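You operate a simulated robot arm through the tools that you are given. There is no shell and no other tool.

You run a simulated robot arm. Do the job below in one go: nothing can be reset, and whatever is moved stays where it is left.

Task
Plug the red driver in and get the controller ready for a new lot.
Fine: red plug into the red socket before the power rocker goes on; reverse rocker to FWD, reset button once, red dial to 0.8 Nm.

It is judged by the outcome, as a careful person would: the job done as asked, and still so three seconds after it is handed in. It fails if anything else is knocked over, pushed out of place, dropped, spilled or broken.

Robot
A 7-joint arm with a two-finger parallel gripper, fixed in place. Base frame: the origin is at the foot of the arm, x ahead of it, y to its left, z up. Units: mm, rad, N and s.
Its first joint turns from -2.304 to 2.304 rad. Payload 3.91 kg.
Tool frame: the origin (TCP) lies between the finger pads and is the grasp point; the fingertips stand 30 mm ahead of it; z points along the fingers, y is the line along which they close. Largest opening 110 mm; finger width 20, thickness 10; the body of the gripper, 48 by 112 mm, starts 55 mm behind the TCP.
Orientation is told as [roll, pitch, yaw] about the base's x, y, z axes, in that order, counted from this pose: with the fingers straight down and closing along the base's y, the tool's x points along the base's -x, its y along +y and its z along -z.

Tools
- The arm moves only by the tool apply_moves. Its argument "motion" is a list of rows, each a list of 2 entries, a list of its own where there are three numbers: the shift along the base's x, y, z in mm, then the turn, a rotation vector about the base's x, y, z in rad. In form: [[[dx, dy, dz], [rx, ry, rz]], ...]. A call has 1 to 20 rows; each row is the pose to reach, as a shift and turn from the pose commanded when the call began. "gripper" is the finger opening in mm, from 0 to 110, set as the call begins (left out, the last holds). Each row takes 0.2 s and may step no farther than 50 mm and 0.15 rad from the row before; otherwise, or with a gripper value out of range, the whole call is refused. A pose out of reach is approached as far as the arm can. The call stops where the force on the tool passes 40 N (or 10 N more than at its start, if that is more) or the arm is blocked; 0.2 s more then pass. Each finger travels about 108 mm/s and halts on what it meets, pressing with about 31 N; the grip force reading is that of the motor and also rises with nothing between the fingers. The clock runs only during rows and for 0.2 s after the last one: add rows that repeat a pose to give the fingers time. It gives the time, the measured TCP pose, the force on the tool (base axes), the opening and the grip force at its end, in the units of the frame above (readings bear some noise), with the torque about the TCP (base axes, N m) and any sound that the robot's microphone picked up.
- Cameras (640 x 400 px; columns grow to the right, rows downward): "scene" is fixed at [58.1, 518, 1387.3]; the picture's right is [0.04, -1.00, 0.00], its down [-0.68, -0.03, -0.73] and it looks along [0.73, 0.03, -0.68] (base axes); focal length 349 px, centre (320, 200). "wrist" rides on the gripper at [72, 17, -103] in the tool frame; the picture's right is [-0.23, 0.97, 0.00], its down [-0.76, -0.18, -0.62] and it looks along [-0.61, -0.14, 0.78] (tool axes); focal length 222 px, centre (320, 200). There is no depth. A picture from a camera that has moved, and an enlarged one, comes with that camera's place and axes in the base frame and with its lens. The place of the scene camera against the robot may be out by one fixed shift of up to 25 mm in any direction.
- get_image(camera): a new picture of that camera. It takes no simulated time.
- inspect(camera, box): a new picture of the part [left, top, right, bottom] of that camera's present view, enlarged. It takes no simulated time.
- finish_job(): hands the job in; it is judged then, once.

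Nothing tells you positions but the pictures and the camera data. Unless the task says otherwise, let go and move clear before handing in.

The tools are called after "Emit:" as a command line: name --argument value ..., lists and objects as JSON in quotes. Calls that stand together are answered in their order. apply_moves: Moves the arm, as the interface text tells. Its arguments: {"type":"object","properties":{"motion":{"type":"array","items":{"type":"array"}},"gripper":{"type":"number"}},"required":["motion"]} The other tools are called the same way: get_image (camera) takes a picture; inspect (camera, box) takes an enlarged picture of a part of a camera's view; finish_job () hands the job in.

At the start:

```text
clock: 0.0
tcp_pos: [382.2, 350.0, 1085.2]
tool_rot: [-0.001, 0.0, 0.001]
contact_force: [-0.2, -0.3, 0.3]
moment: [-0.01, 0.0, -0.02]
grip_width: 110.1
grip_force: 0.0
```

scene: 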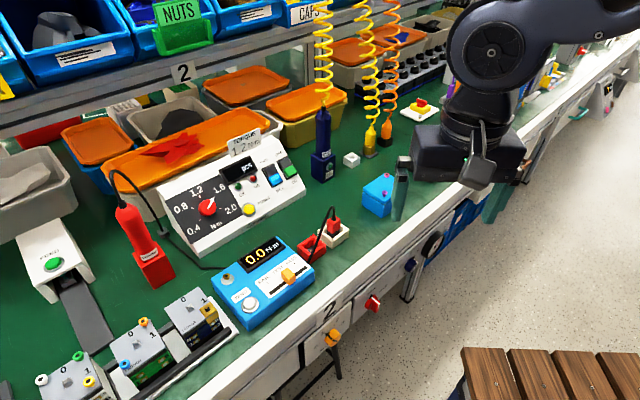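
wrist: 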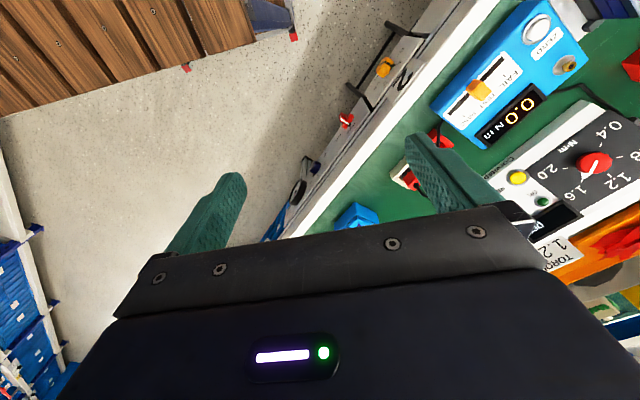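

I see a workbench with a white torque controller (dial, yellow button, rockers), a blue torque tester, a red driver with a cable, and red plug/sockets. I'll look closer before moving.

Emit:
inspect --camera "scene" --box '[150, 120, 310, 260]'

Emit:
inspect --camera "scene" --box '[280, 190, 370, 270]'

Emit:
inspect --camera "scene" --box '[90, 140, 350, 340]'

Emit:
inspect --camera "wrist" --box '[380, 0, 640, 240]'

```text
2.86 times, centred on (230, 190) of scene
camera zoom: at [58.1, 518.0, 1387.3], right [0.04, -1.0, 0.0], down [-0.68, -0.03, -0.73], along [0.73, 0.03, -0.68], focal length 997 px, centre (577, 229)
```

zoom: 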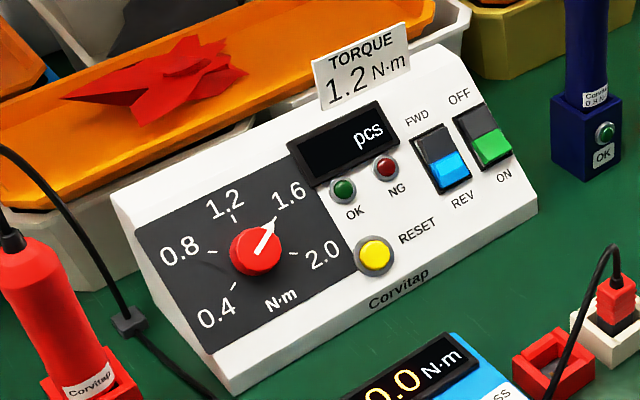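

```text
5.00 times, centred on (325, 230) of scene
camera zoom: at [58.1, 518.0, 1387.3], right [0.04, -1.0, 0.0], down [-0.68, -0.03, -0.73], along [0.73, 0.03, -0.68], focal length 1745 px, centre (295, 50)
```

zoom: 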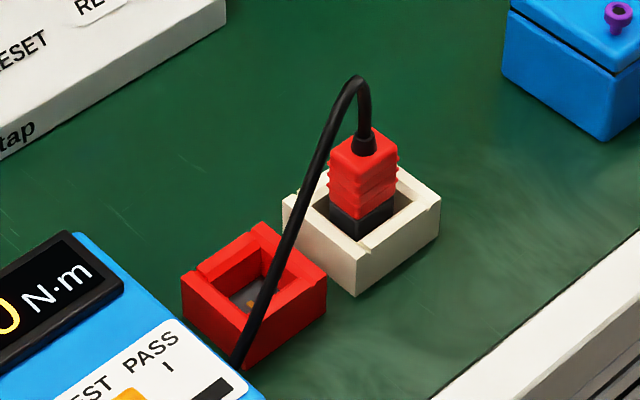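

```text
2.00 times, centred on (220, 240) of scene
camera zoom: at [58.1, 518.0, 1387.3], right [0.04, -1.0, 0.0], down [-0.68, -0.03, -0.73], along [0.73, 0.03, -0.68], focal length 698 px, centre (520, 120)
```

zoom: 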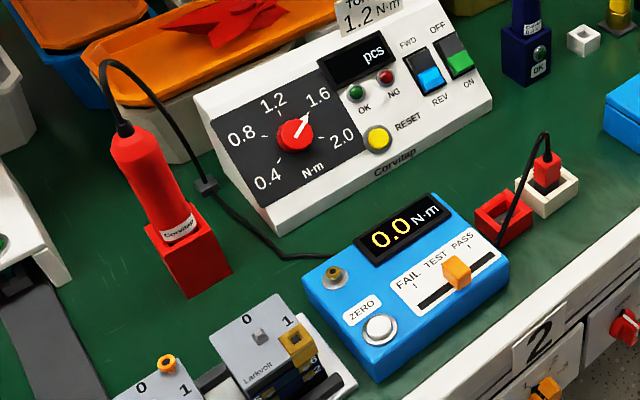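

```text
1.67 times, centred on (510, 120) of wrist
camera zoom: at [310.4, 367.1, 1186.9], right [0.23, 0.97, 0.0], down [0.76, -0.18, 0.62], along [0.61, -0.14, -0.78], focal length 370 px, centre (3, 333)
```

zoom: 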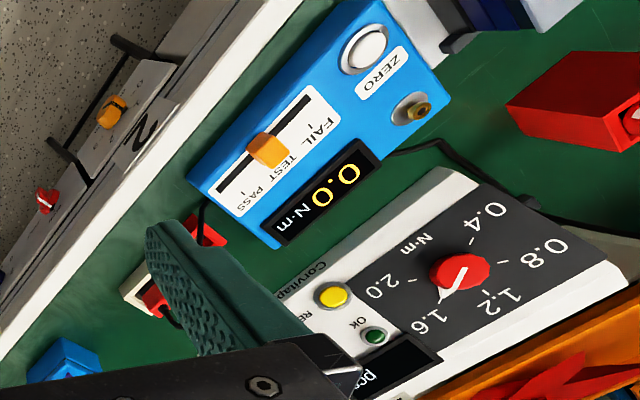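

The red plug is parked in a white holder next to the red socket, and its cord runs to the red driver. The controller is at about (610–750, 630–800, 840). I'll move closer with the tool yawed to bench direction to view it with the wrist camera.

Emit:
apply_moves --motion '[[[20, 17, 0], [0, 0, 0.13]], [[40, 34, 0], [0, 0, 0.26]], [[60, 51, 0], [0, 0, 0.39]], [[80, 68, 0], [0, 0, 0.52]], [[100, 85, -5], [0, 0, 0.65]], [[118, 100, -10], [0, 0, 0.78]]]'

Emit:
get_image --camera "wrist"

Emit:
get_image --camera "scene"

```text
clock: 1.4
tcp_pos: [500.6, 450.4, 1074.7]
tool_rot: [0.0, 0.001, 0.785]
contact_force: [-0.4, -0.2, 0.3]
moment: [0.0, -0.02, -0.01]
grip_width: 110.0
grip_force: 0.1
```

```text
taken
camera wrist: at [438.1, 411.7, 1178.0], right [-0.53, 0.85, 0.0], down [0.67, 0.41, 0.62], along [0.53, 0.33, -0.78], focal length 222 px, centre (320, 200)
```

wrist: 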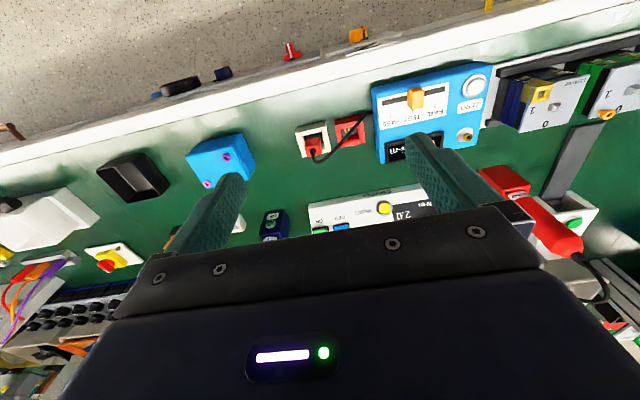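

```text
taken
```

scene: 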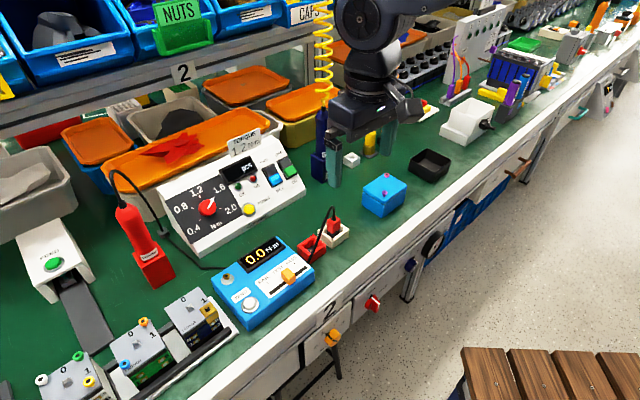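

The wrist camera now sees the sockets, tester and controller. Let me zoom in on these for accurate positions.

Emit:
inspect --camera "wrist" --box '[280, 90, 400, 165]'

Emit:
inspect --camera "wrist" --box '[300, 150, 440, 240]'

Emit:
inspect --camera "scene" --box '[295, 195, 355, 265]'

```text
5.33 times, centred on (340, 128) of wrist
camera zoom: at [438.1, 411.7, 1178.0], right [-0.53, 0.85, 0.0], down [0.67, 0.41, 0.62], along [0.53, 0.33, -0.78], focal length 1185 px, centre (213, 587)
```

zoom: 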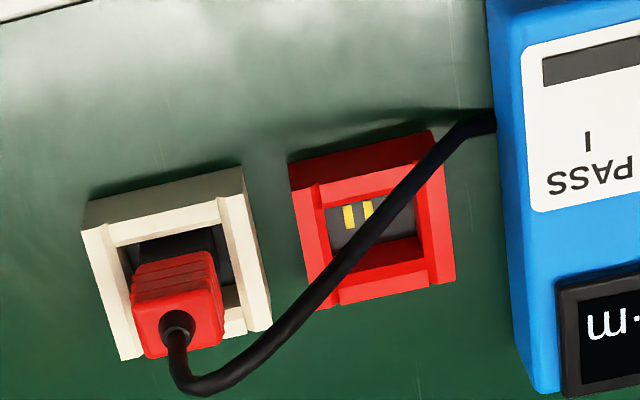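

```text
4.44 times, centred on (370, 195) of wrist
camera zoom: at [438.1, 411.7, 1178.0], right [-0.53, 0.85, 0.0], down [0.67, 0.41, 0.62], along [0.53, 0.33, -0.78], focal length 987 px, centre (98, 222)
```

zoom: 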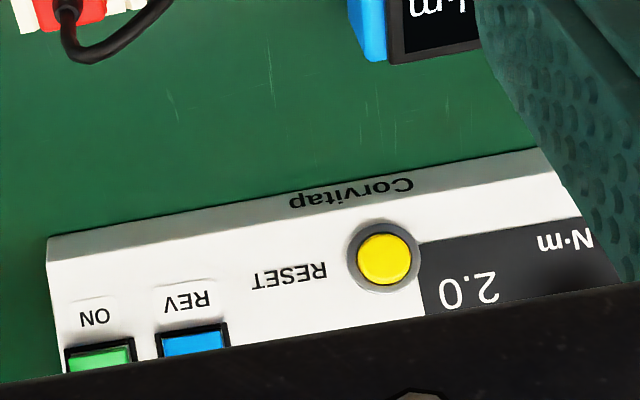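

```text
5.71 times, centred on (325, 230) of scene
camera zoom: at [58.1, 518.0, 1387.3], right [0.04, -1.0, 0.0], down [-0.68, -0.03, -0.73], along [0.73, 0.03, -0.68], focal length 1994 px, centre (291, 29)
```

zoom: 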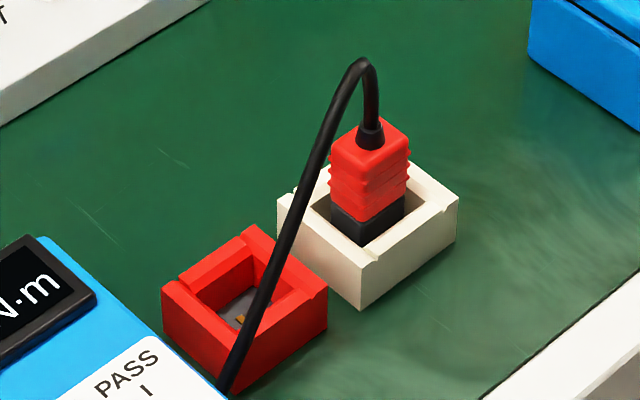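

The plug sits upright in the white holder; the red socket next to it has gold contacts. I'll move lower for a closer, parallax-giving view of the plug and sockets.

Emit:
apply_moves --motion '[[[10, 5, -35], [0, 0, 0]], [[20, 10, -75], [0, 0, 0]], [[30, 15, -115], [0, 0, 0]], [[35, 18, -150], [0, 0, 0]], [[40, 20, -175], [0, 0, 0]], [[40, 20, -175], [0, 0, 0]]]'

Emit:
get_image --camera "wrist"

Emit:
inspect --camera "wrist" --box '[220, 80, 460, 230]'

```text
clock: 2.8
tcp_pos: [539.1, 470.1, 899.2]
tool_rot: [-0.001, -0.001, 0.781]
contact_force: [-0.1, 0.4, -0.7]
moment: [0.03, 0.01, 0.03]
grip_width: 109.9
grip_force: 0.1
```

```text
taken
camera wrist: at [477.0, 431.2, 1002.5], right [-0.52, 0.85, 0.0], down [0.67, 0.41, 0.62], along [0.53, 0.33, -0.78], focal length 222 px, centre (320, 200)
```

wrist: 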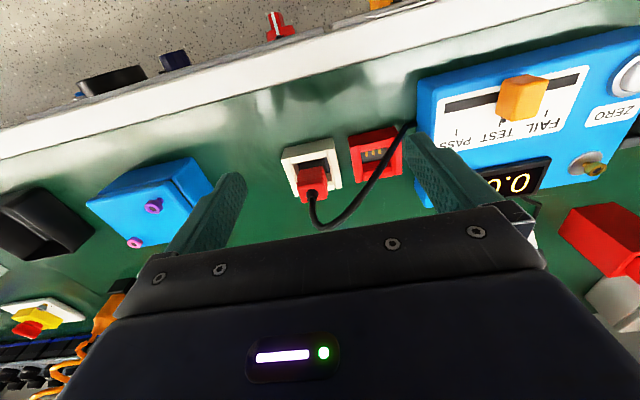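

```text
2.67 times, centred on (340, 155) of wrist
camera zoom: at [477.0, 431.2, 1002.5], right [-0.52, 0.85, 0.0], down [0.67, 0.41, 0.62], along [0.53, 0.33, -0.78], focal length 592 px, centre (267, 320)
```

zoom: 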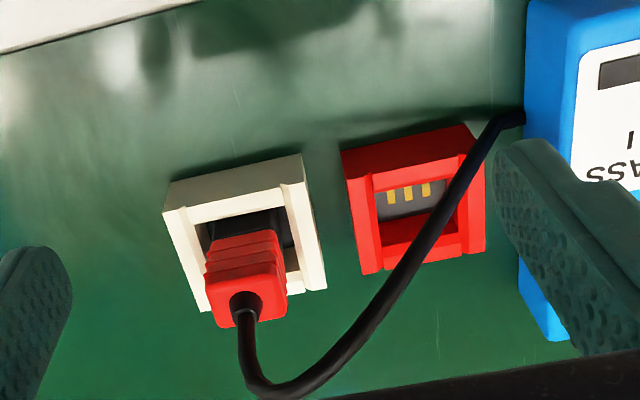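

Bench surface is about z≈770 and the plug top about 830 by triangulation. I'll shift over the plug at the same height to refine.

Emit:
apply_moves --motion '[[[25, 11, 0], [0, 0, 0.005]], [[49, 22, 0], [0, 0, 0.005]], [[49, 22, 0], [0, 0, 0.005]], [[49, 22, 0], [0, 0, 0.005]]]'

Emit:
inspect --camera "wrist" --box '[220, 50, 460, 200]'

Emit:
get_image --camera "wrist"

Emit:
inspect --camera "scene" --box '[270, 150, 390, 270]'

```text
clock: 3.8
tcp_pos: [589.2, 492.8, 901.1]
tool_rot: [0.0, 0.0, 0.784]
contact_force: [0.2, 0.3, -0.3]
moment: [-0.01, 0.02, 0.0]
grip_width: 109.9
grip_force: 0.0
```

```text
2.67 times, centred on (340, 125) of wrist
camera zoom: at [526.3, 453.0, 1003.8], right [-0.53, 0.85, 0.0], down [0.66, 0.41, 0.62], along [0.53, 0.33, -0.78], focal length 592 px, centre (267, 400)
```

zoom: 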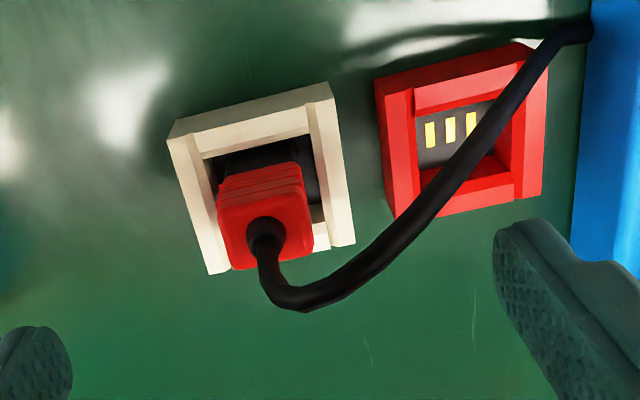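

```text
taken
camera wrist: at [526.3, 453.0, 1003.8], right [-0.53, 0.85, 0.0], down [0.66, 0.41, 0.62], along [0.53, 0.33, -0.78], focal length 222 px, centre (320, 200)
```

wrist: 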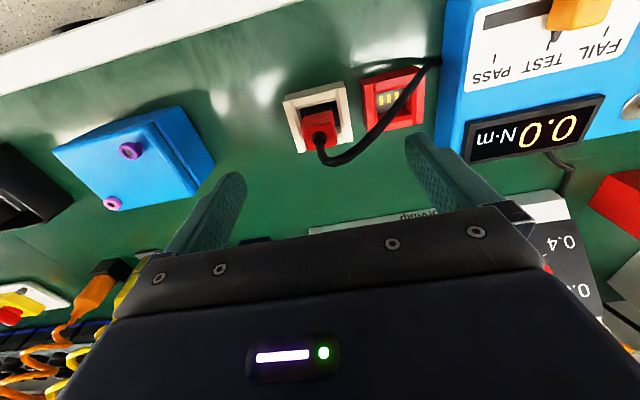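

```text
3.33 times, centred on (330, 210) of scene
camera zoom: at [58.1, 518.0, 1387.3], right [0.04, -1.0, 0.0], down [-0.68, -0.03, -0.73], along [0.73, 0.03, -0.68], focal length 1163 px, centre (287, 167)
```

zoom: 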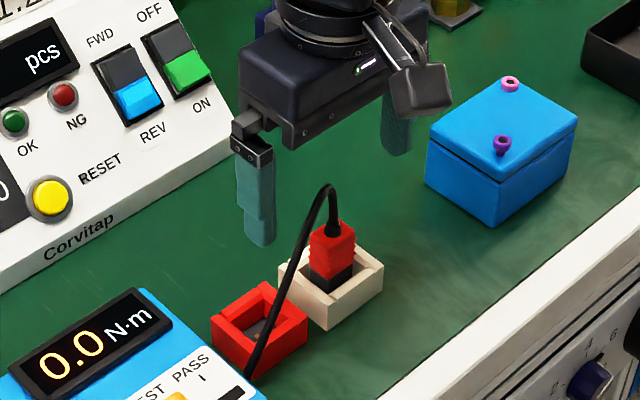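

I'll zoom further for corner details of the sockets and plug.

Emit:
inspect --camera "wrist" --box '[275, 65, 365, 160]'

Emit:
inspect --camera "wrist" --box '[350, 55, 440, 150]'

Emit:
inspect --camera "scene" --box '[295, 200, 355, 265]'

```text
4.21 times, centred on (320, 112) of wrist
camera zoom: at [526.3, 453.0, 1003.8], right [-0.53, 0.85, 0.0], down [0.66, 0.41, 0.62], along [0.53, 0.33, -0.78], focal length 935 px, centre (320, 568)
```

zoom: 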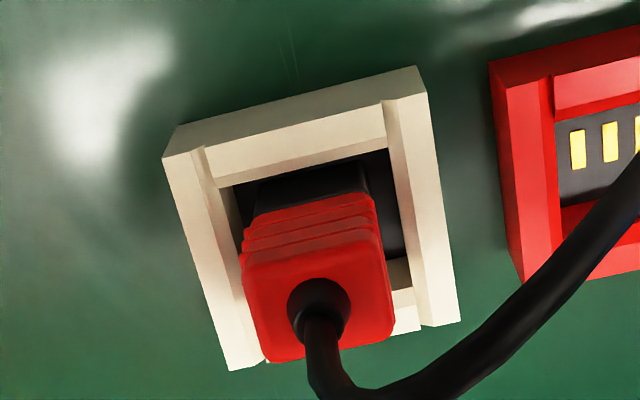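

```text
4.21 times, centred on (395, 102) of wrist
camera zoom: at [526.3, 453.0, 1003.8], right [-0.53, 0.85, 0.0], down [0.66, 0.41, 0.62], along [0.53, 0.33, -0.78], focal length 935 px, centre (4, 610)
```

zoom: 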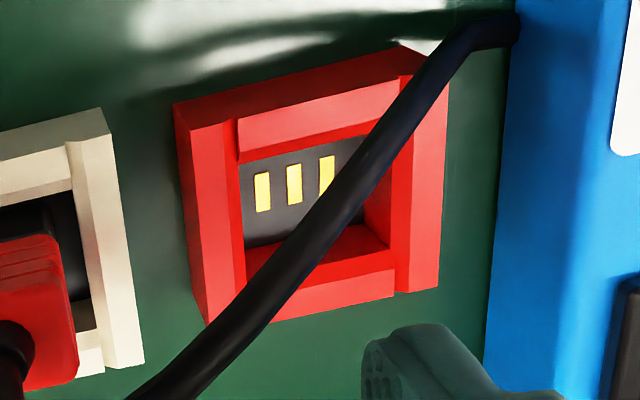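

```text
6.15 times, centred on (325, 232) of scene
camera zoom: at [58.1, 518.0, 1387.3], right [0.04, -1.0, 0.0], down [-0.68, -0.03, -0.73], along [0.73, 0.03, -0.68], focal length 2147 px, centre (289, 0)
```

zoom: 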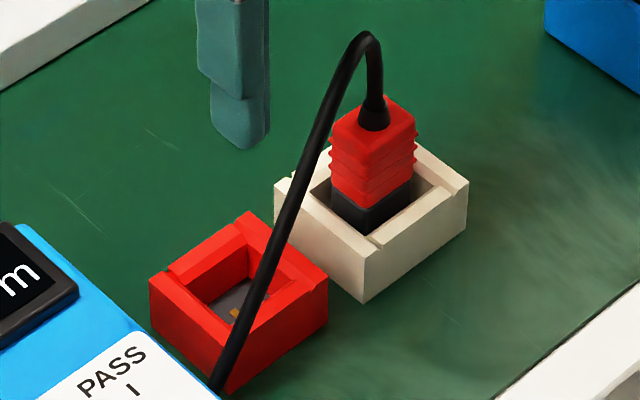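

The plug is about 26 mm wide, centred near (586, 490), top z≈834, holder rim z≈804; the red socket is centred near (540, 539). The cord leaves toward the bench-left, so I'll turn the gripper 90° so the fingers close front-to-back and the cord exits between them.

Emit:
apply_moves --motion '[[[-1, -1, 15], [0, 0, 0.0]], [[-3, -3, 30], [0, 0, 0.14]], [[-3, -3, 30], [0, 0, 0.28]], [[-3, -3, 30], [0, 0, 0.42]], [[-3, -3, 30], [0, 0, 0.56]], [[-3, -3, 30], [0, 0, 0.7]], [[-3, -3, 30], [0, 0, 0.84]], [[-3, -3, 30], [0, 0, 0.98]], [[-3, -3, 30], [0, 0, 1.12]], [[-3, -3, 30], [0, 0, 1.26]], [[-3, -3, 30], [0, 0, 1.4]], [[-3, -3, 30], [0, 0, 1.5]], [[-3, -3, 30], [0, 0, 1.566]], [[-3, -3, 30], [0, 0, 1.566]]]'

Emit:
get_image --camera "wrist"

Emit:
get_image --camera "scene"

```text
clock: 6.8
tcp_pos: [586.5, 489.3, 928.9]
tool_rot: [0.0, 0.001, 2.354]
contact_force: [0.0, 0.3, -0.6]
moment: [0.01, 0.0, -0.01]
grip_width: 110.0
grip_force: 0.1
```

```text
taken
camera wrist: at [625.9, 426.6, 1031.8], right [-0.85, -0.53, 0.0], down [-0.41, 0.67, 0.62], along [-0.33, 0.53, -0.78], focal length 222 px, centre (320, 200)
```

wrist: 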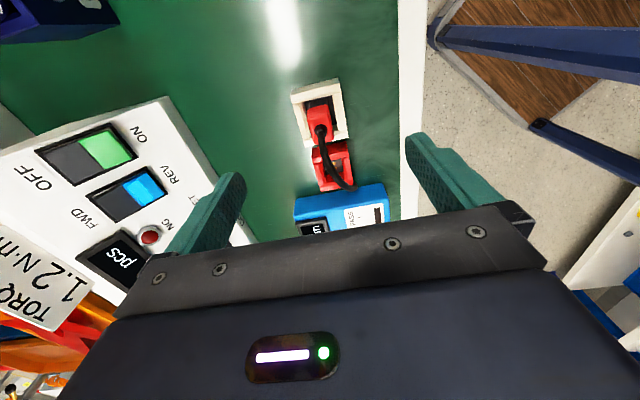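

```text
taken
```

scene: 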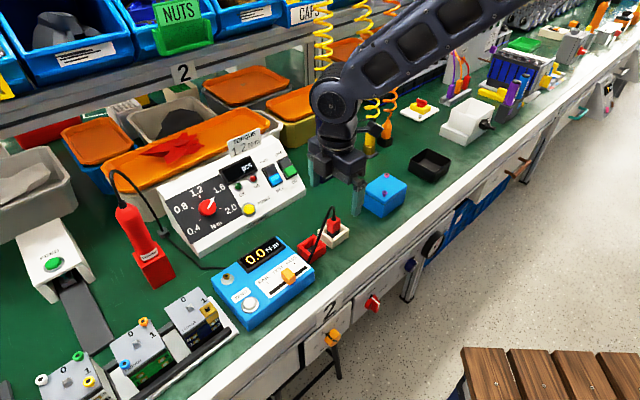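

The rotation worked; the camera now looks along the bench with a clear view of the plug and both sockets. Zooming for precise alignment.

Emit:
inspect --camera "wrist" --box '[270, 70, 370, 150]'

Emit:
inspect --camera "wrist" --box '[280, 130, 380, 220]'

Emit:
inspect --camera "wrist" --box '[0, 90, 230, 300]'

```text
5.00 times, centred on (320, 110) of wrist
camera zoom: at [625.9, 426.6, 1031.8], right [-0.85, -0.53, 0.0], down [-0.41, 0.67, 0.62], along [-0.33, 0.53, -0.78], focal length 1111 px, centre (320, 650)
```

zoom: 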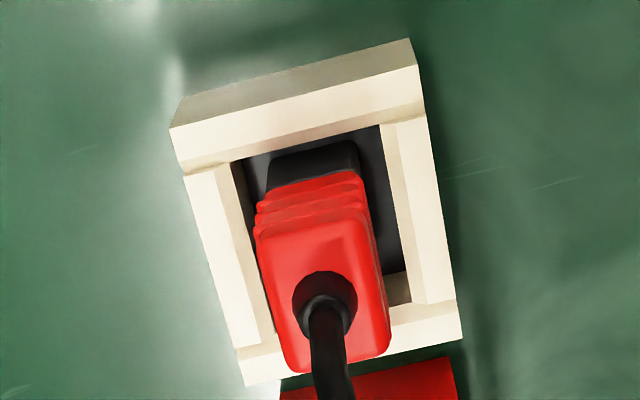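

```text
4.44 times, centred on (330, 175) of wrist
camera zoom: at [625.9, 426.6, 1031.8], right [-0.85, -0.53, 0.0], down [-0.41, 0.67, 0.62], along [-0.33, 0.53, -0.78], focal length 987 px, centre (276, 311)
```

zoom: 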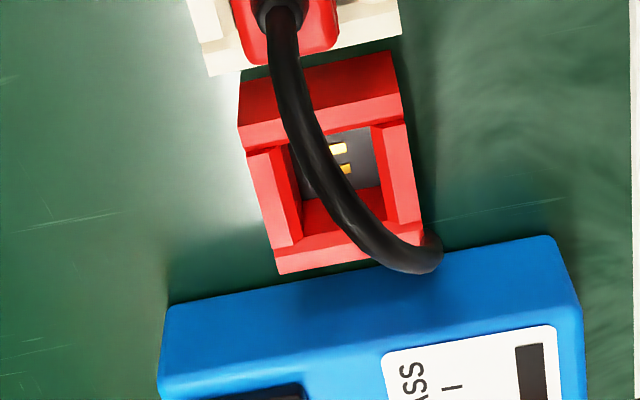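

```text
1.90 times, centred on (115, 195) of wrist
camera zoom: at [625.9, 426.6, 1031.8], right [-0.85, -0.53, 0.0], down [-0.41, 0.67, 0.62], along [-0.33, 0.53, -0.78], focal length 423 px, centre (710, 210)
```

zoom: 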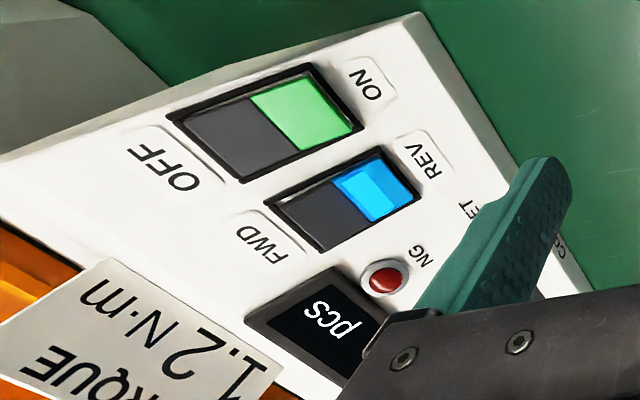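

White holder centre confirmed at about (586.2, 489.9), plug top z≈835. I'll partly close the fingers and descend so the tips end a few mm above the holder rim, then check.

Emit:
apply_moves --gripper 60 --motion '[[[0, 0.5, -20], [0, 0, 0]], [[0, 0.5, -40], [0, 0, 0]], [[0, 0.5, -60], [0, 0, 0]], [[0, 0.5, -75], [0, 0, 0]], [[0, 0.5, -85], [0, 0, 0]], [[0, 0.5, -85], [0, 0, 0]], [[0, 0.5, -85], [0, 0, 0]]]'

Emit:
get_image --camera "wrist"

Emit:
inspect --camera "scene" --box '[280, 150, 400, 270]'

```text
clock: 8.4
tcp_pos: [586.1, 488.5, 844.0]
tool_rot: [0.001, 0.0, 2.352]
contact_force: [-0.4, 0.6, -0.3]
moment: [0.01, -0.04, 0.01]
grip_width: 59.8
grip_force: 0.1
```

```text
taken
camera wrist: at [624.9, 426.1, 946.9], right [-0.85, -0.52, 0.0], down [-0.41, 0.67, 0.62], along [-0.33, 0.53, -0.78], focal length 222 px, centre (320, 200)
```

wrist: 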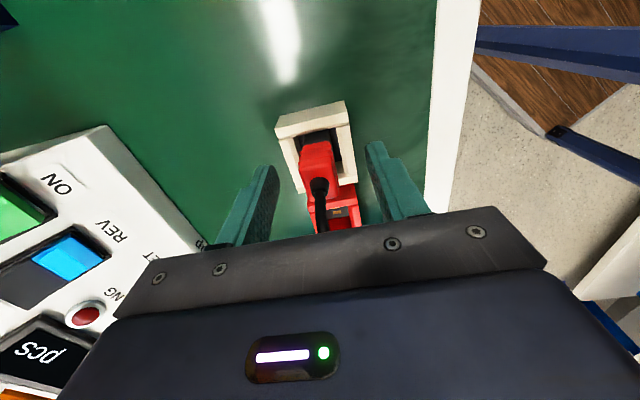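

```text
3.33 times, centred on (340, 210) of scene
camera zoom: at [58.1, 518.0, 1387.3], right [0.04, -1.0, 0.0], down [-0.68, -0.03, -0.73], along [0.73, 0.03, -0.68], focal length 1163 px, centre (253, 167)
```

zoom: 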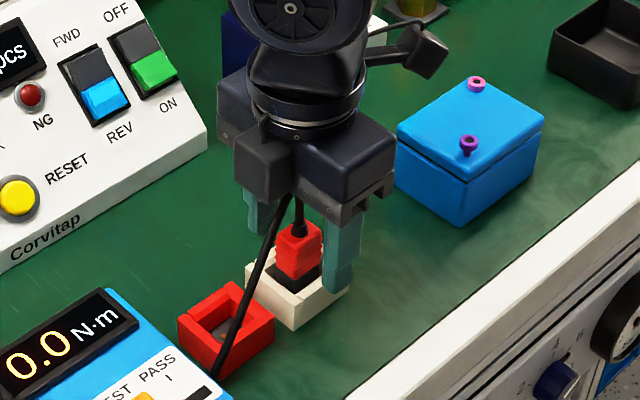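

The fingers straddle the plug. Let me check centring and tip height before closing.

Emit:
inspect --camera "wrist" --box '[220, 90, 420, 240]'

Emit:
inspect --camera "scene" --box '[310, 190, 370, 255]'

```text
2.67 times, centred on (320, 165) of wrist
camera zoom: at [624.9, 426.1, 946.9], right [-0.85, -0.52, 0.0], down [-0.41, 0.67, 0.62], along [-0.33, 0.53, -0.78], focal length 592 px, centre (320, 293)
```

zoom: 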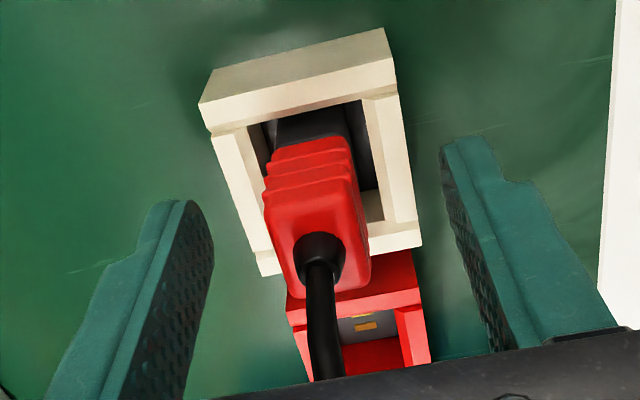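

```text
6.15 times, centred on (340, 222) of scene
camera zoom: at [58.1, 518.0, 1387.3], right [0.04, -1.0, 0.0], down [-0.68, -0.03, -0.73], along [0.73, 0.03, -0.68], focal length 2147 px, centre (197, 62)
```

zoom: 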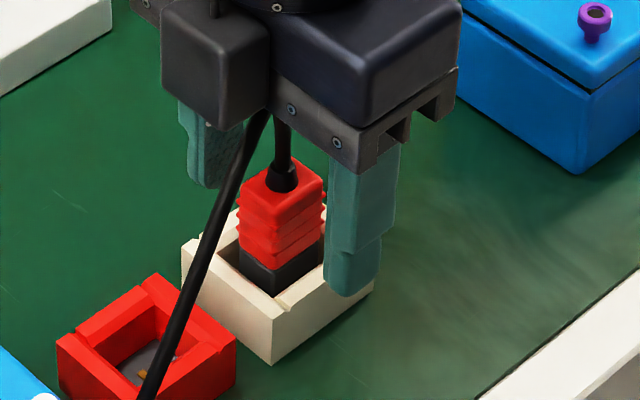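

The plug top projects right at the TCP centre. Closing on the plug.

Emit:
apply_moves --gripper 8 --motion '[[[0, 0, 0], [0, 0, 0]], [[0, 0, 0], [0, 0, 0]], [[0, 0, 0], [0, 0, 0]], [[0, 0, 0], [0, 0, 0]]]'

Emit:
inspect --camera "wrist" --box '[220, 90, 420, 240]'

Emit:
inspect --camera "scene" --box '[310, 190, 370, 255]'

```text
clock: 9.4
tcp_pos: [584.8, 490.0, 845.0]
tool_rot: [0.002, 0.0, 2.349]
contact_force: [0.0, -0.1, 0.6]
moment: [0.01, -0.02, 0.01]
grip_width: 19.4
grip_force: 31.1
```

```text
2.67 times, centred on (320, 165) of wrist
camera zoom: at [624.9, 426.1, 947.0], right [-0.85, -0.52, 0.0], down [-0.41, 0.67, 0.62], along [-0.33, 0.53, -0.78], focal length 592 px, centre (320, 293)
```

zoom: 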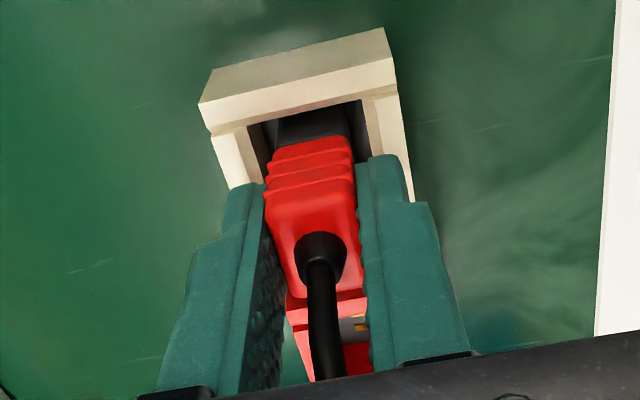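

```text
6.15 times, centred on (340, 222) of scene
camera zoom: at [58.1, 518.0, 1387.3], right [0.04, -1.0, 0.0], down [-0.68, -0.03, -0.73], along [0.73, 0.03, -0.68], focal length 2147 px, centre (197, 62)
```

zoom: 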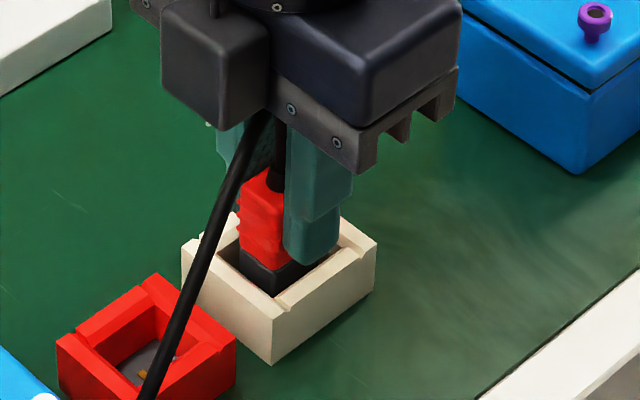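

Gripped at 19.4 mm. Lifting straight up.

Emit:
apply_moves --motion '[[[0, 0, 3], [0, 0, 0]], [[0, 0, 8], [0, 0, 0]], [[0, 0, 16], [0, 0, 0]], [[0, 0, 26], [0, 0, 0]], [[0, 0, 36], [0, 0, 0]], [[0, 0, 46], [0, 0, 0]], [[0, 0, 50], [0, 0, 0]], [[0, 0, 50], [0, 0, 0]]]'

Emit:
get_image --camera "wrist"

Emit:
inspect --camera "scene" --box '[280, 150, 400, 270]'

Emit:
inspect --camera "wrist" --box '[240, 90, 400, 230]'

```text
clock: 11.2
tcp_pos: [586.3, 490.4, 894.3]
tool_rot: [0.0, -0.001, 2.35]
contact_force: [0.1, -0.2, -0.9]
moment: [-0.02, -0.05, -0.02]
grip_width: 19.2
grip_force: 30.6
```

```text
taken
camera wrist: at [625.4, 427.1, 997.1], right [-0.85, -0.52, 0.0], down [-0.41, 0.67, 0.62], along [-0.33, 0.53, -0.78], focal length 222 px, centre (320, 200)
```

wrist: 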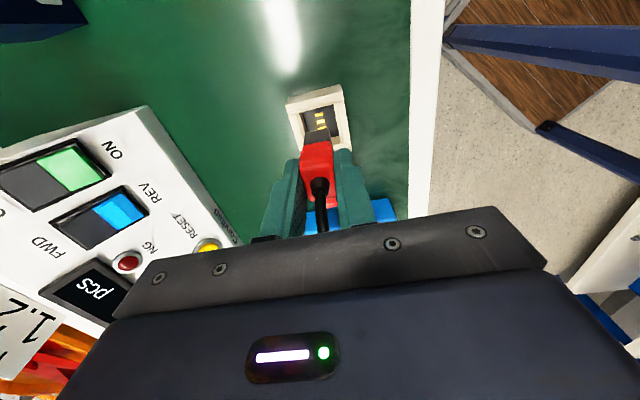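

```text
3.33 times, centred on (340, 210) of scene
camera zoom: at [58.1, 518.0, 1387.3], right [0.04, -1.0, 0.0], down [-0.68, -0.03, -0.73], along [0.73, 0.03, -0.68], focal length 1163 px, centre (253, 167)
```

zoom: 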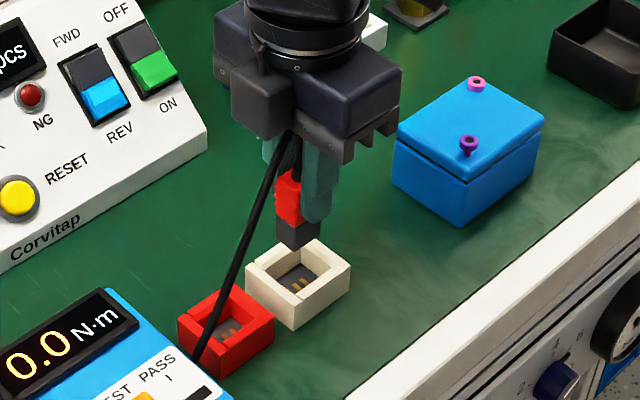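

```text
2.86 times, centred on (320, 160) of wrist
camera zoom: at [625.4, 427.1, 997.1], right [-0.85, -0.52, 0.0], down [-0.41, 0.67, 0.62], along [-0.33, 0.53, -0.78], focal length 635 px, centre (320, 314)
```

zoom: 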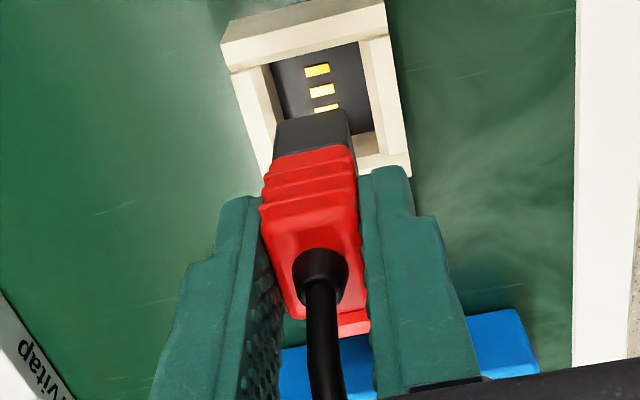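

The plug is held and clear. Now I'll carry it over the red socket (about −47, +49) at this height and re-measure the socket.

Emit:
apply_moves --motion '[[[-12, 12, 0], [0, 0, 0]], [[-24, 25, 0], [0, 0, 0]], [[-36, 37, 0], [0, 0, 0]], [[-47, 48.5, 0], [0, 0, 0]], [[-47, 48.5, 0], [0, 0, 0]], [[-47, 48.5, 0], [0, 0, 0]]]'

Emit:
inspect --camera "wrist" --box '[260, 70, 380, 160]'

Emit:
inspect --camera "scene" --box '[250, 170, 350, 270]'

Emit:
get_image --camera "wrist"

```text
clock: 12.6
tcp_pos: [539.0, 538.8, 894.4]
tool_rot: [0.0, 0.001, 2.351]
contact_force: [-0.4, -0.6, -0.5]
moment: [-0.01, 0.05, -0.03]
grip_width: 19.3
grip_force: 31.2
```

```text
4.44 times, centred on (320, 115) of wrist
camera zoom: at [578.5, 476.2, 996.6], right [-0.85, -0.52, 0.0], down [-0.41, 0.67, 0.62], along [-0.33, 0.53, -0.78], focal length 987 px, centre (320, 578)
```

zoom: 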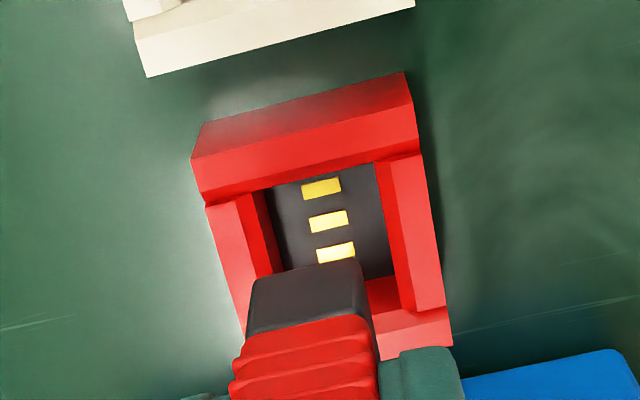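

```text
4.00 times, centred on (300, 220) of scene
camera zoom: at [58.1, 518.0, 1387.3], right [0.04, -1.0, 0.0], down [-0.68, -0.03, -0.73], along [0.73, 0.03, -0.68], focal length 1396 px, centre (400, 120)
```

zoom: 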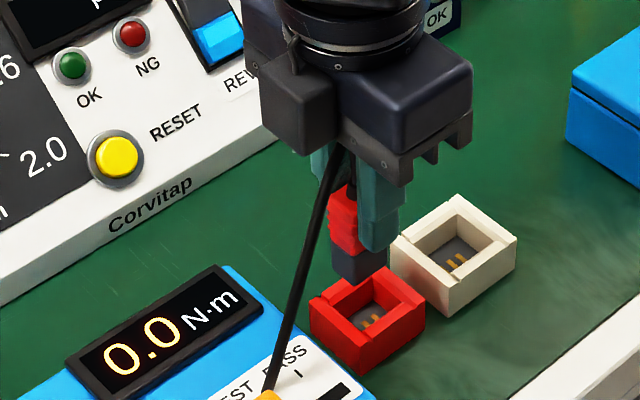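

```text
taken
camera wrist: at [578.5, 476.2, 996.6], right [-0.85, -0.52, 0.0], down [-0.41, 0.67, 0.62], along [-0.33, 0.53, -0.78], focal length 222 px, centre (320, 200)
```

wrist: 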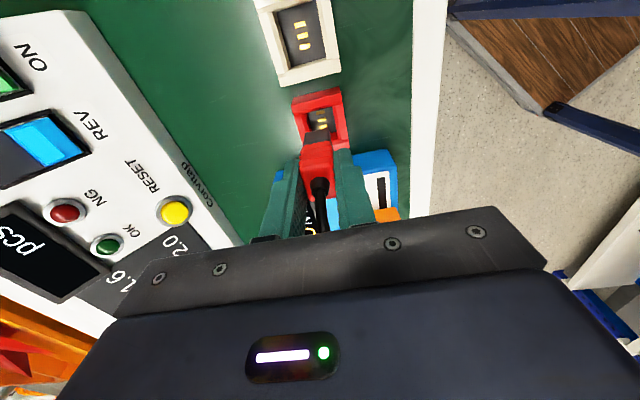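

The plug hangs above the red socket, with gold contacts visible. I'll lower it to just above the rim so I can compare plug bottom and cavity with little perspective error.

Emit:
apply_moves --motion '[[[0, 0, -10], [0, 0, 0]], [[0, 0, -20], [0, 0, 0]], [[0, 0, -20], [0, 0, 0]]]'

Emit:
inspect --camera "wrist" --box '[280, 80, 360, 140]'

Emit:
inspect --camera "scene" --box '[285, 210, 335, 265]'

```text
clock: 13.4
tcp_pos: [539.8, 537.9, 875.7]
tool_rot: [-0.001, 0.002, 2.351]
contact_force: [0.2, 0.0, -0.8]
moment: [-0.02, 0.0, -0.03]
grip_width: 19.4
grip_force: 31.1
```

```text
6.67 times, centred on (320, 110) of wrist
camera zoom: at [578.6, 475.6, 978.1], right [-0.85, -0.52, 0.0], down [-0.41, 0.67, 0.62], along [-0.33, 0.53, -0.78], focal length 1481 px, centre (320, 800)
```

zoom: 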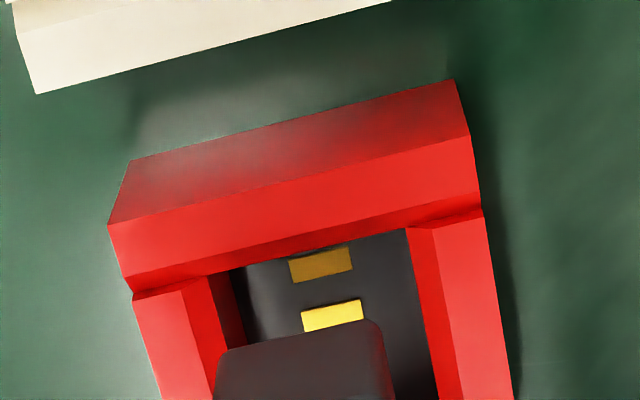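

```text
7.27 times, centred on (310, 238) of scene
camera zoom: at [58.1, 518.0, 1387.3], right [0.04, -1.0, 0.0], down [-0.68, -0.03, -0.73], along [0.73, 0.03, -0.68], focal length 2538 px, centre (393, -73)
```

zoom: 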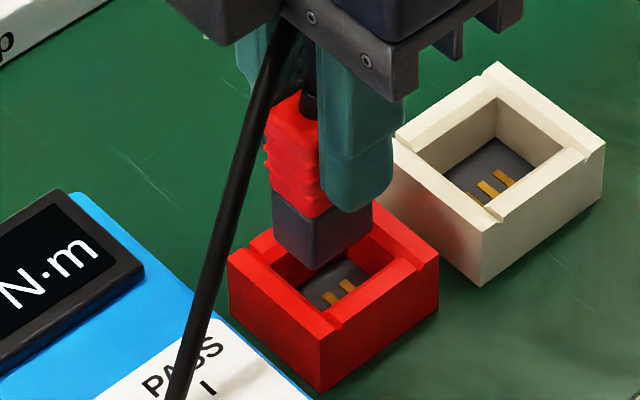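

Comparing plug bottom and socket cavity: I need about 1.8 mm toward the bench front and ~1.8 mm back toward bench-right. Applying that and lowering slightly more to verify.

Emit:
apply_moves --motion '[[[0, -2.5, 0], [0, 0, 0]], [[0, -2.5, -4], [0, 0, 0]], [[0, -2.5, -4], [0, 0, 0]]]'

Emit:
inspect --camera "wrist" --box '[280, 85, 360, 145]'

Emit:
inspect --camera "scene" --box '[295, 220, 325, 250]'

```text
clock: 14.2
tcp_pos: [539.8, 536.7, 870.4]
tool_rot: [0.001, 0.0, 2.352]
contact_force: [0.3, -1.0, -0.7]
moment: [0.01, 0.0, 0.01]
grip_width: 19.4
grip_force: 30.9
```

```text
6.67 times, centred on (320, 115) of wrist
camera zoom: at [578.6, 472.7, 972.7], right [-0.85, -0.52, 0.0], down [-0.41, 0.67, 0.62], along [-0.33, 0.53, -0.78], focal length 1481 px, centre (320, 767)
```

zoom: 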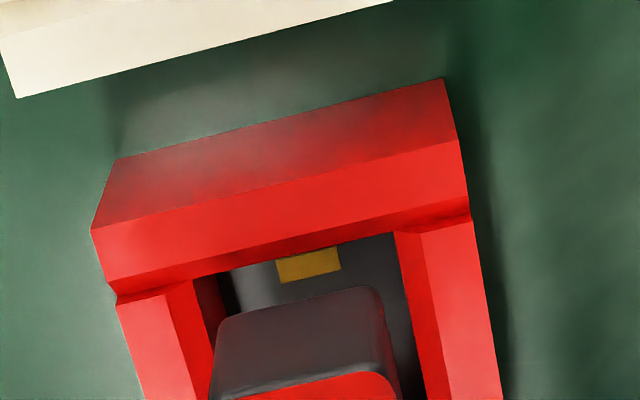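

```text
13.33 times, centred on (310, 235) of scene
camera zoom: at [58.1, 518.0, 1387.3], right [0.04, -1.0, 0.0], down [-0.68, -0.03, -0.73], along [0.73, 0.03, -0.68], focal length 4652 px, centre (453, -267)
```

zoom: 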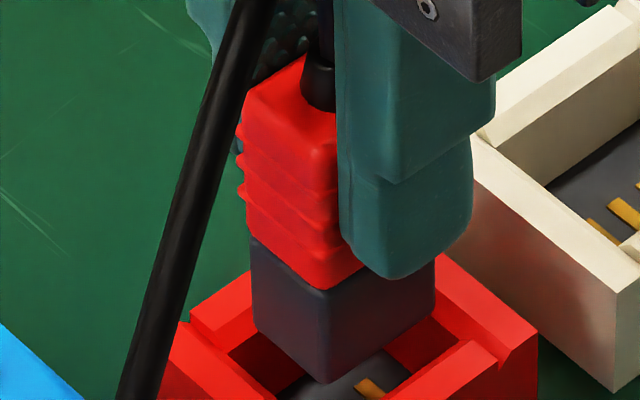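

Let me get one more zoom including the whole red socket from the scene camera.

Emit:
inspect --camera "scene" --box '[292, 228, 332, 263]'

Emit:
inspect --camera "wrist" --box '[275, 85, 385, 200]'

```text
11.43 times, centred on (312, 246) of scene
camera zoom: at [58.1, 518.0, 1387.3], right [0.04, -1.0, 0.0], down [-0.68, -0.03, -0.73], along [0.73, 0.03, -0.68], focal length 3988 px, centre (411, -320)
```

zoom: 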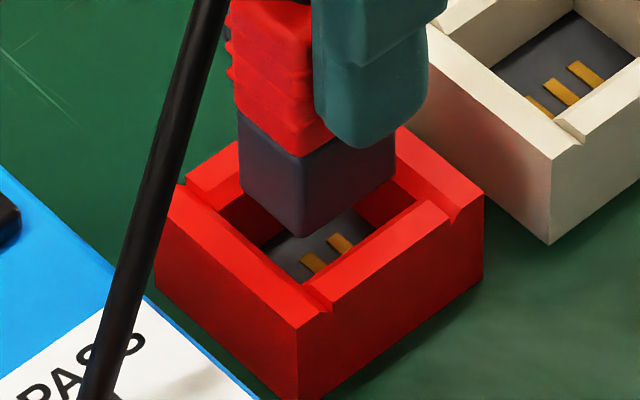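

```text
3.48 times, centred on (330, 142) of wrist
camera zoom: at [578.6, 472.7, 972.7], right [-0.85, -0.52, 0.0], down [-0.41, 0.67, 0.62], along [-0.33, 0.53, -0.78], focal length 773 px, centre (285, 400)
```

zoom: 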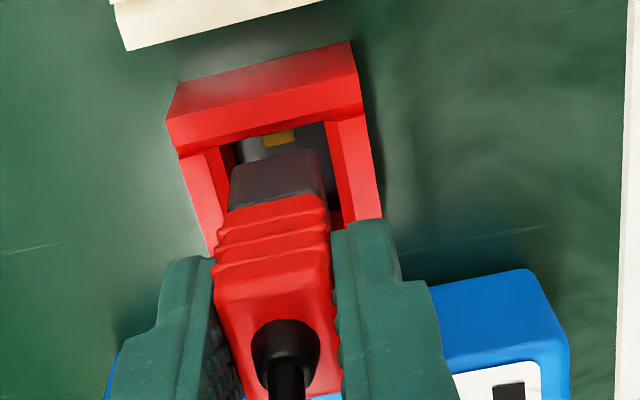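

Alignment looks centred from both cameras (about 2 mm margin each side). Lowering into the socket in small steps while watching force.

Emit:
apply_moves --motion '[[[0.2, -0.2, -3], [0, 0, 0]], [[0.2, -0.2, -6], [0, 0, 0]], [[0.2, -0.2, -9], [0, 0, 0]], [[0.2, -0.2, -12], [0, 0, 0]], [[0.2, -0.2, -14], [0, 0, 0]], [[0.2, -0.2, -16], [0, 0, 0]], [[0.2, -0.2, -16], [0, 0, 0]]]'

Emit:
inspect --camera "scene" --box '[292, 220, 332, 263]'

Emit:
inspect --camera "wrist" --box '[275, 85, 385, 200]'

```text
clock: 15.8
tcp_pos: [539.0, 536.4, 854.0]
tool_rot: [-0.001, 0.0, 2.351]
contact_force: [0.4, 0.0, -0.2]
moment: [0.02, 0.01, 0.01]
grip_width: 19.3
grip_force: 31.2
```

```text
9.30 times, centred on (312, 242) of scene
camera zoom: at [58.1, 518.0, 1387.3], right [0.04, -1.0, 0.0], down [-0.68, -0.03, -0.73], along [0.73, 0.03, -0.68], focal length 3246 px, centre (394, -186)
```

zoom: 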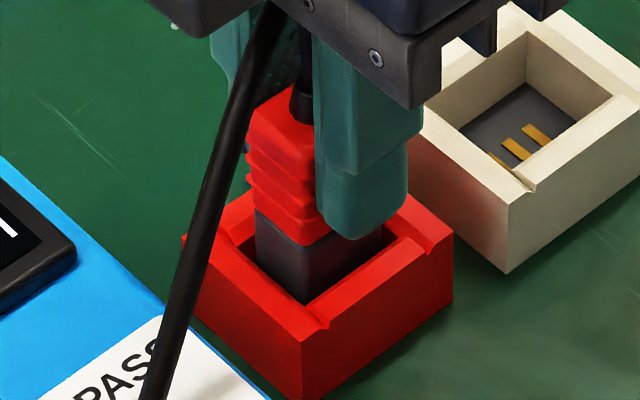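

```text
3.48 times, centred on (330, 142) of wrist
camera zoom: at [578.6, 472.7, 957.3], right [-0.85, -0.52, 0.0], down [-0.41, 0.67, 0.62], along [-0.33, 0.53, -0.78], focal length 773 px, centre (285, 400)
```

zoom: 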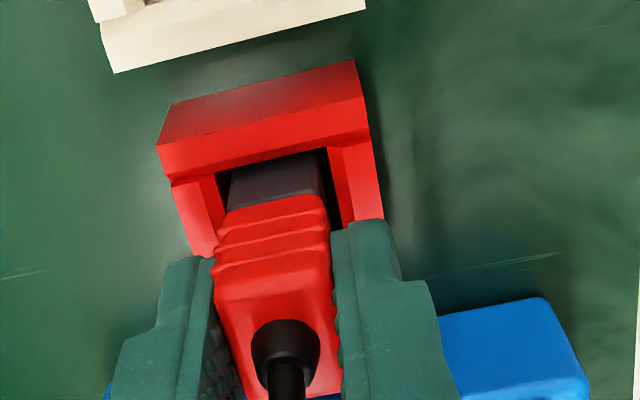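

The plug is entering the cavity cleanly with no contact force. Continuing down to the seat.

Emit:
apply_moves --motion '[[[0, 0, -3], [0, 0, 0]], [[0, 0, -5], [0, 0, 0]], [[0, 0, -7], [0, 0, 0]], [[0, 0, -8.5], [0, 0, 0]], [[0, 0, -9.5], [0, 0, 0]], [[0, 0, -9.5], [0, 0, 0]]]'

Emit:
inspect --camera "scene" --box '[292, 220, 332, 263]'

```text
clock: 17.2
tcp_pos: [538.7, 534.9, 844.3]
tool_rot: [0.001, 0.0, 2.351]
contact_force: [-1.1, 0.2, -1.0]
moment: [-0.02, 0.0, -0.02]
grip_width: 19.3
grip_force: 30.6
```

```text
9.30 times, centred on (312, 242) of scene
camera zoom: at [58.1, 518.0, 1387.3], right [0.04, -1.0, 0.0], down [-0.68, -0.03, -0.73], along [0.73, 0.03, -0.68], focal length 3246 px, centre (394, -186)
```

zoom: 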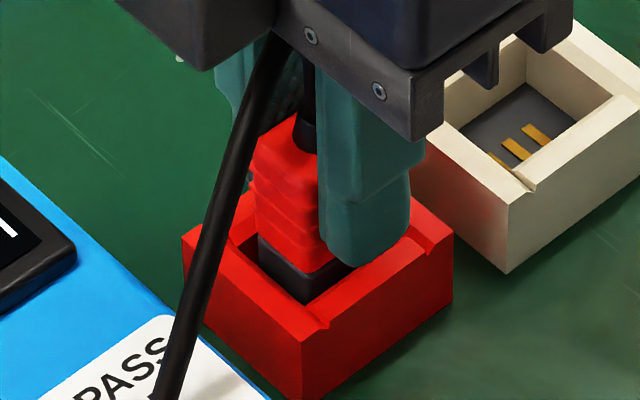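

Still no seating contact. Continuing gently, 1 mm per step.

Emit:
apply_moves --motion '[[[0, 0, -1], [0, 0, 0]], [[0, 0, -1.5], [0, 0, 0]], [[0, 0, -2], [0, 0, 0]], [[0, 0, -2], [0, 0, 0]]]'

```text
clock: 18.2
tcp_pos: [539.9, 535.6, 843.8]
tool_rot: [-0.003, 0.001, 2.351]
contact_force: [0.1, 0.3, 21.6]
moment: [0.0, 0.05, 0.01]
grip_width: 19.6
grip_force: 31.3
```

Seating contact: 21.6 N up. Looking at it, and pressing slightly more to confirm it is bottomed.

Emit:
apply_moves --motion '[[[0, 0, -0.5], [0, 0, 0]], [[0, 0, -0.5], [0, 0, 0]]]'

Emit:
inspect --camera "scene" --box '[292, 220, 332, 263]'

Emit:
inspect --camera "wrist" --box '[275, 85, 385, 200]'

```text
clock: 18.8
tcp_pos: [538.8, 534.7, 843.1]
tool_rot: [-0.003, 0.001, 2.351]
contact_force: [1.0, 1.2, 22.4]
moment: [0.03, -0.1, -0.01]
grip_width: 19.3
grip_force: 30.9
```

```text
9.30 times, centred on (312, 242) of scene
camera zoom: at [58.1, 518.0, 1387.3], right [0.04, -1.0, 0.0], down [-0.68, -0.03, -0.73], along [0.73, 0.03, -0.68], focal length 3246 px, centre (394, -186)
```

zoom: 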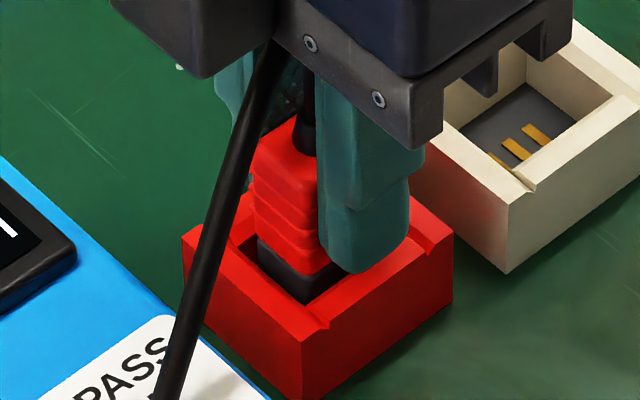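

```text
3.48 times, centred on (330, 142) of wrist
camera zoom: at [578.4, 472.2, 945.4], right [-0.85, -0.52, 0.0], down [-0.41, 0.67, 0.62], along [-0.33, 0.53, -0.78], focal length 773 px, centre (285, 400)
```

zoom: 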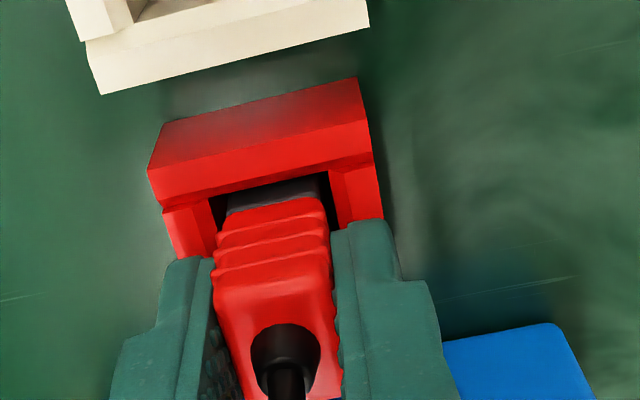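

The plug has bottomed in the red socket (steady ~22 N, same seat height as before). Releasing and rising straight up.

Emit:
apply_moves --gripper 50 --motion '[[[0, 0, 0.5], [0, 0, 0]], [[0, 0, 0.5], [0, 0, 0]], [[0, 0, 0.5], [0, 0, 0]]]'

Emit:
inspect --camera "scene" --box '[282, 205, 342, 263]'

Emit:
inspect --camera "wrist" --box '[240, 85, 400, 220]'

```text
clock: 19.6
tcp_pos: [538.9, 535.4, 842.7]
tool_rot: [-0.001, -0.001, 2.35]
contact_force: [-0.8, 0.1, -1.0]
moment: [0.02, 0.0, 0.01]
grip_width: 50.2
grip_force: 0.0
```

```text
6.90 times, centred on (312, 234) of scene
camera zoom: at [58.1, 518.0, 1387.3], right [0.04, -1.0, 0.0], down [-0.68, -0.03, -0.73], along [0.73, 0.03, -0.68], focal length 2406 px, centre (375, -34)
```

zoom: 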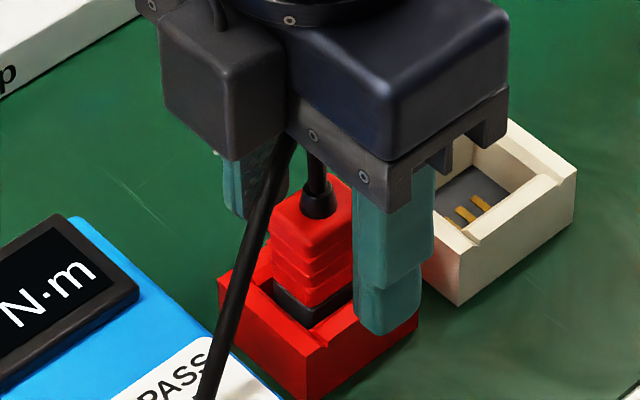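

```text
2.96 times, centred on (320, 152) of wrist
camera zoom: at [578.4, 472.1, 945.6], right [-0.85, -0.52, 0.0], down [-0.41, 0.67, 0.62], along [-0.33, 0.53, -0.78], focal length 658 px, centre (320, 341)
```

zoom: 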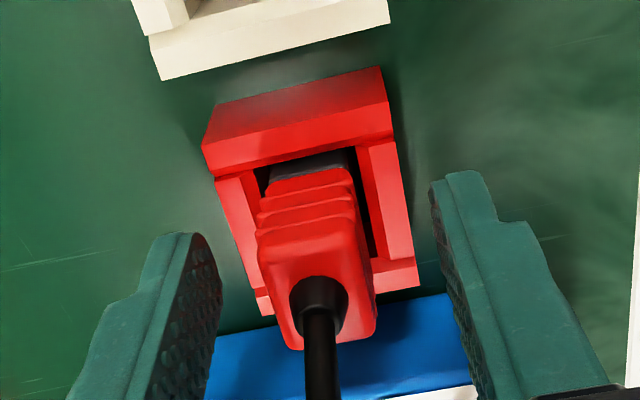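

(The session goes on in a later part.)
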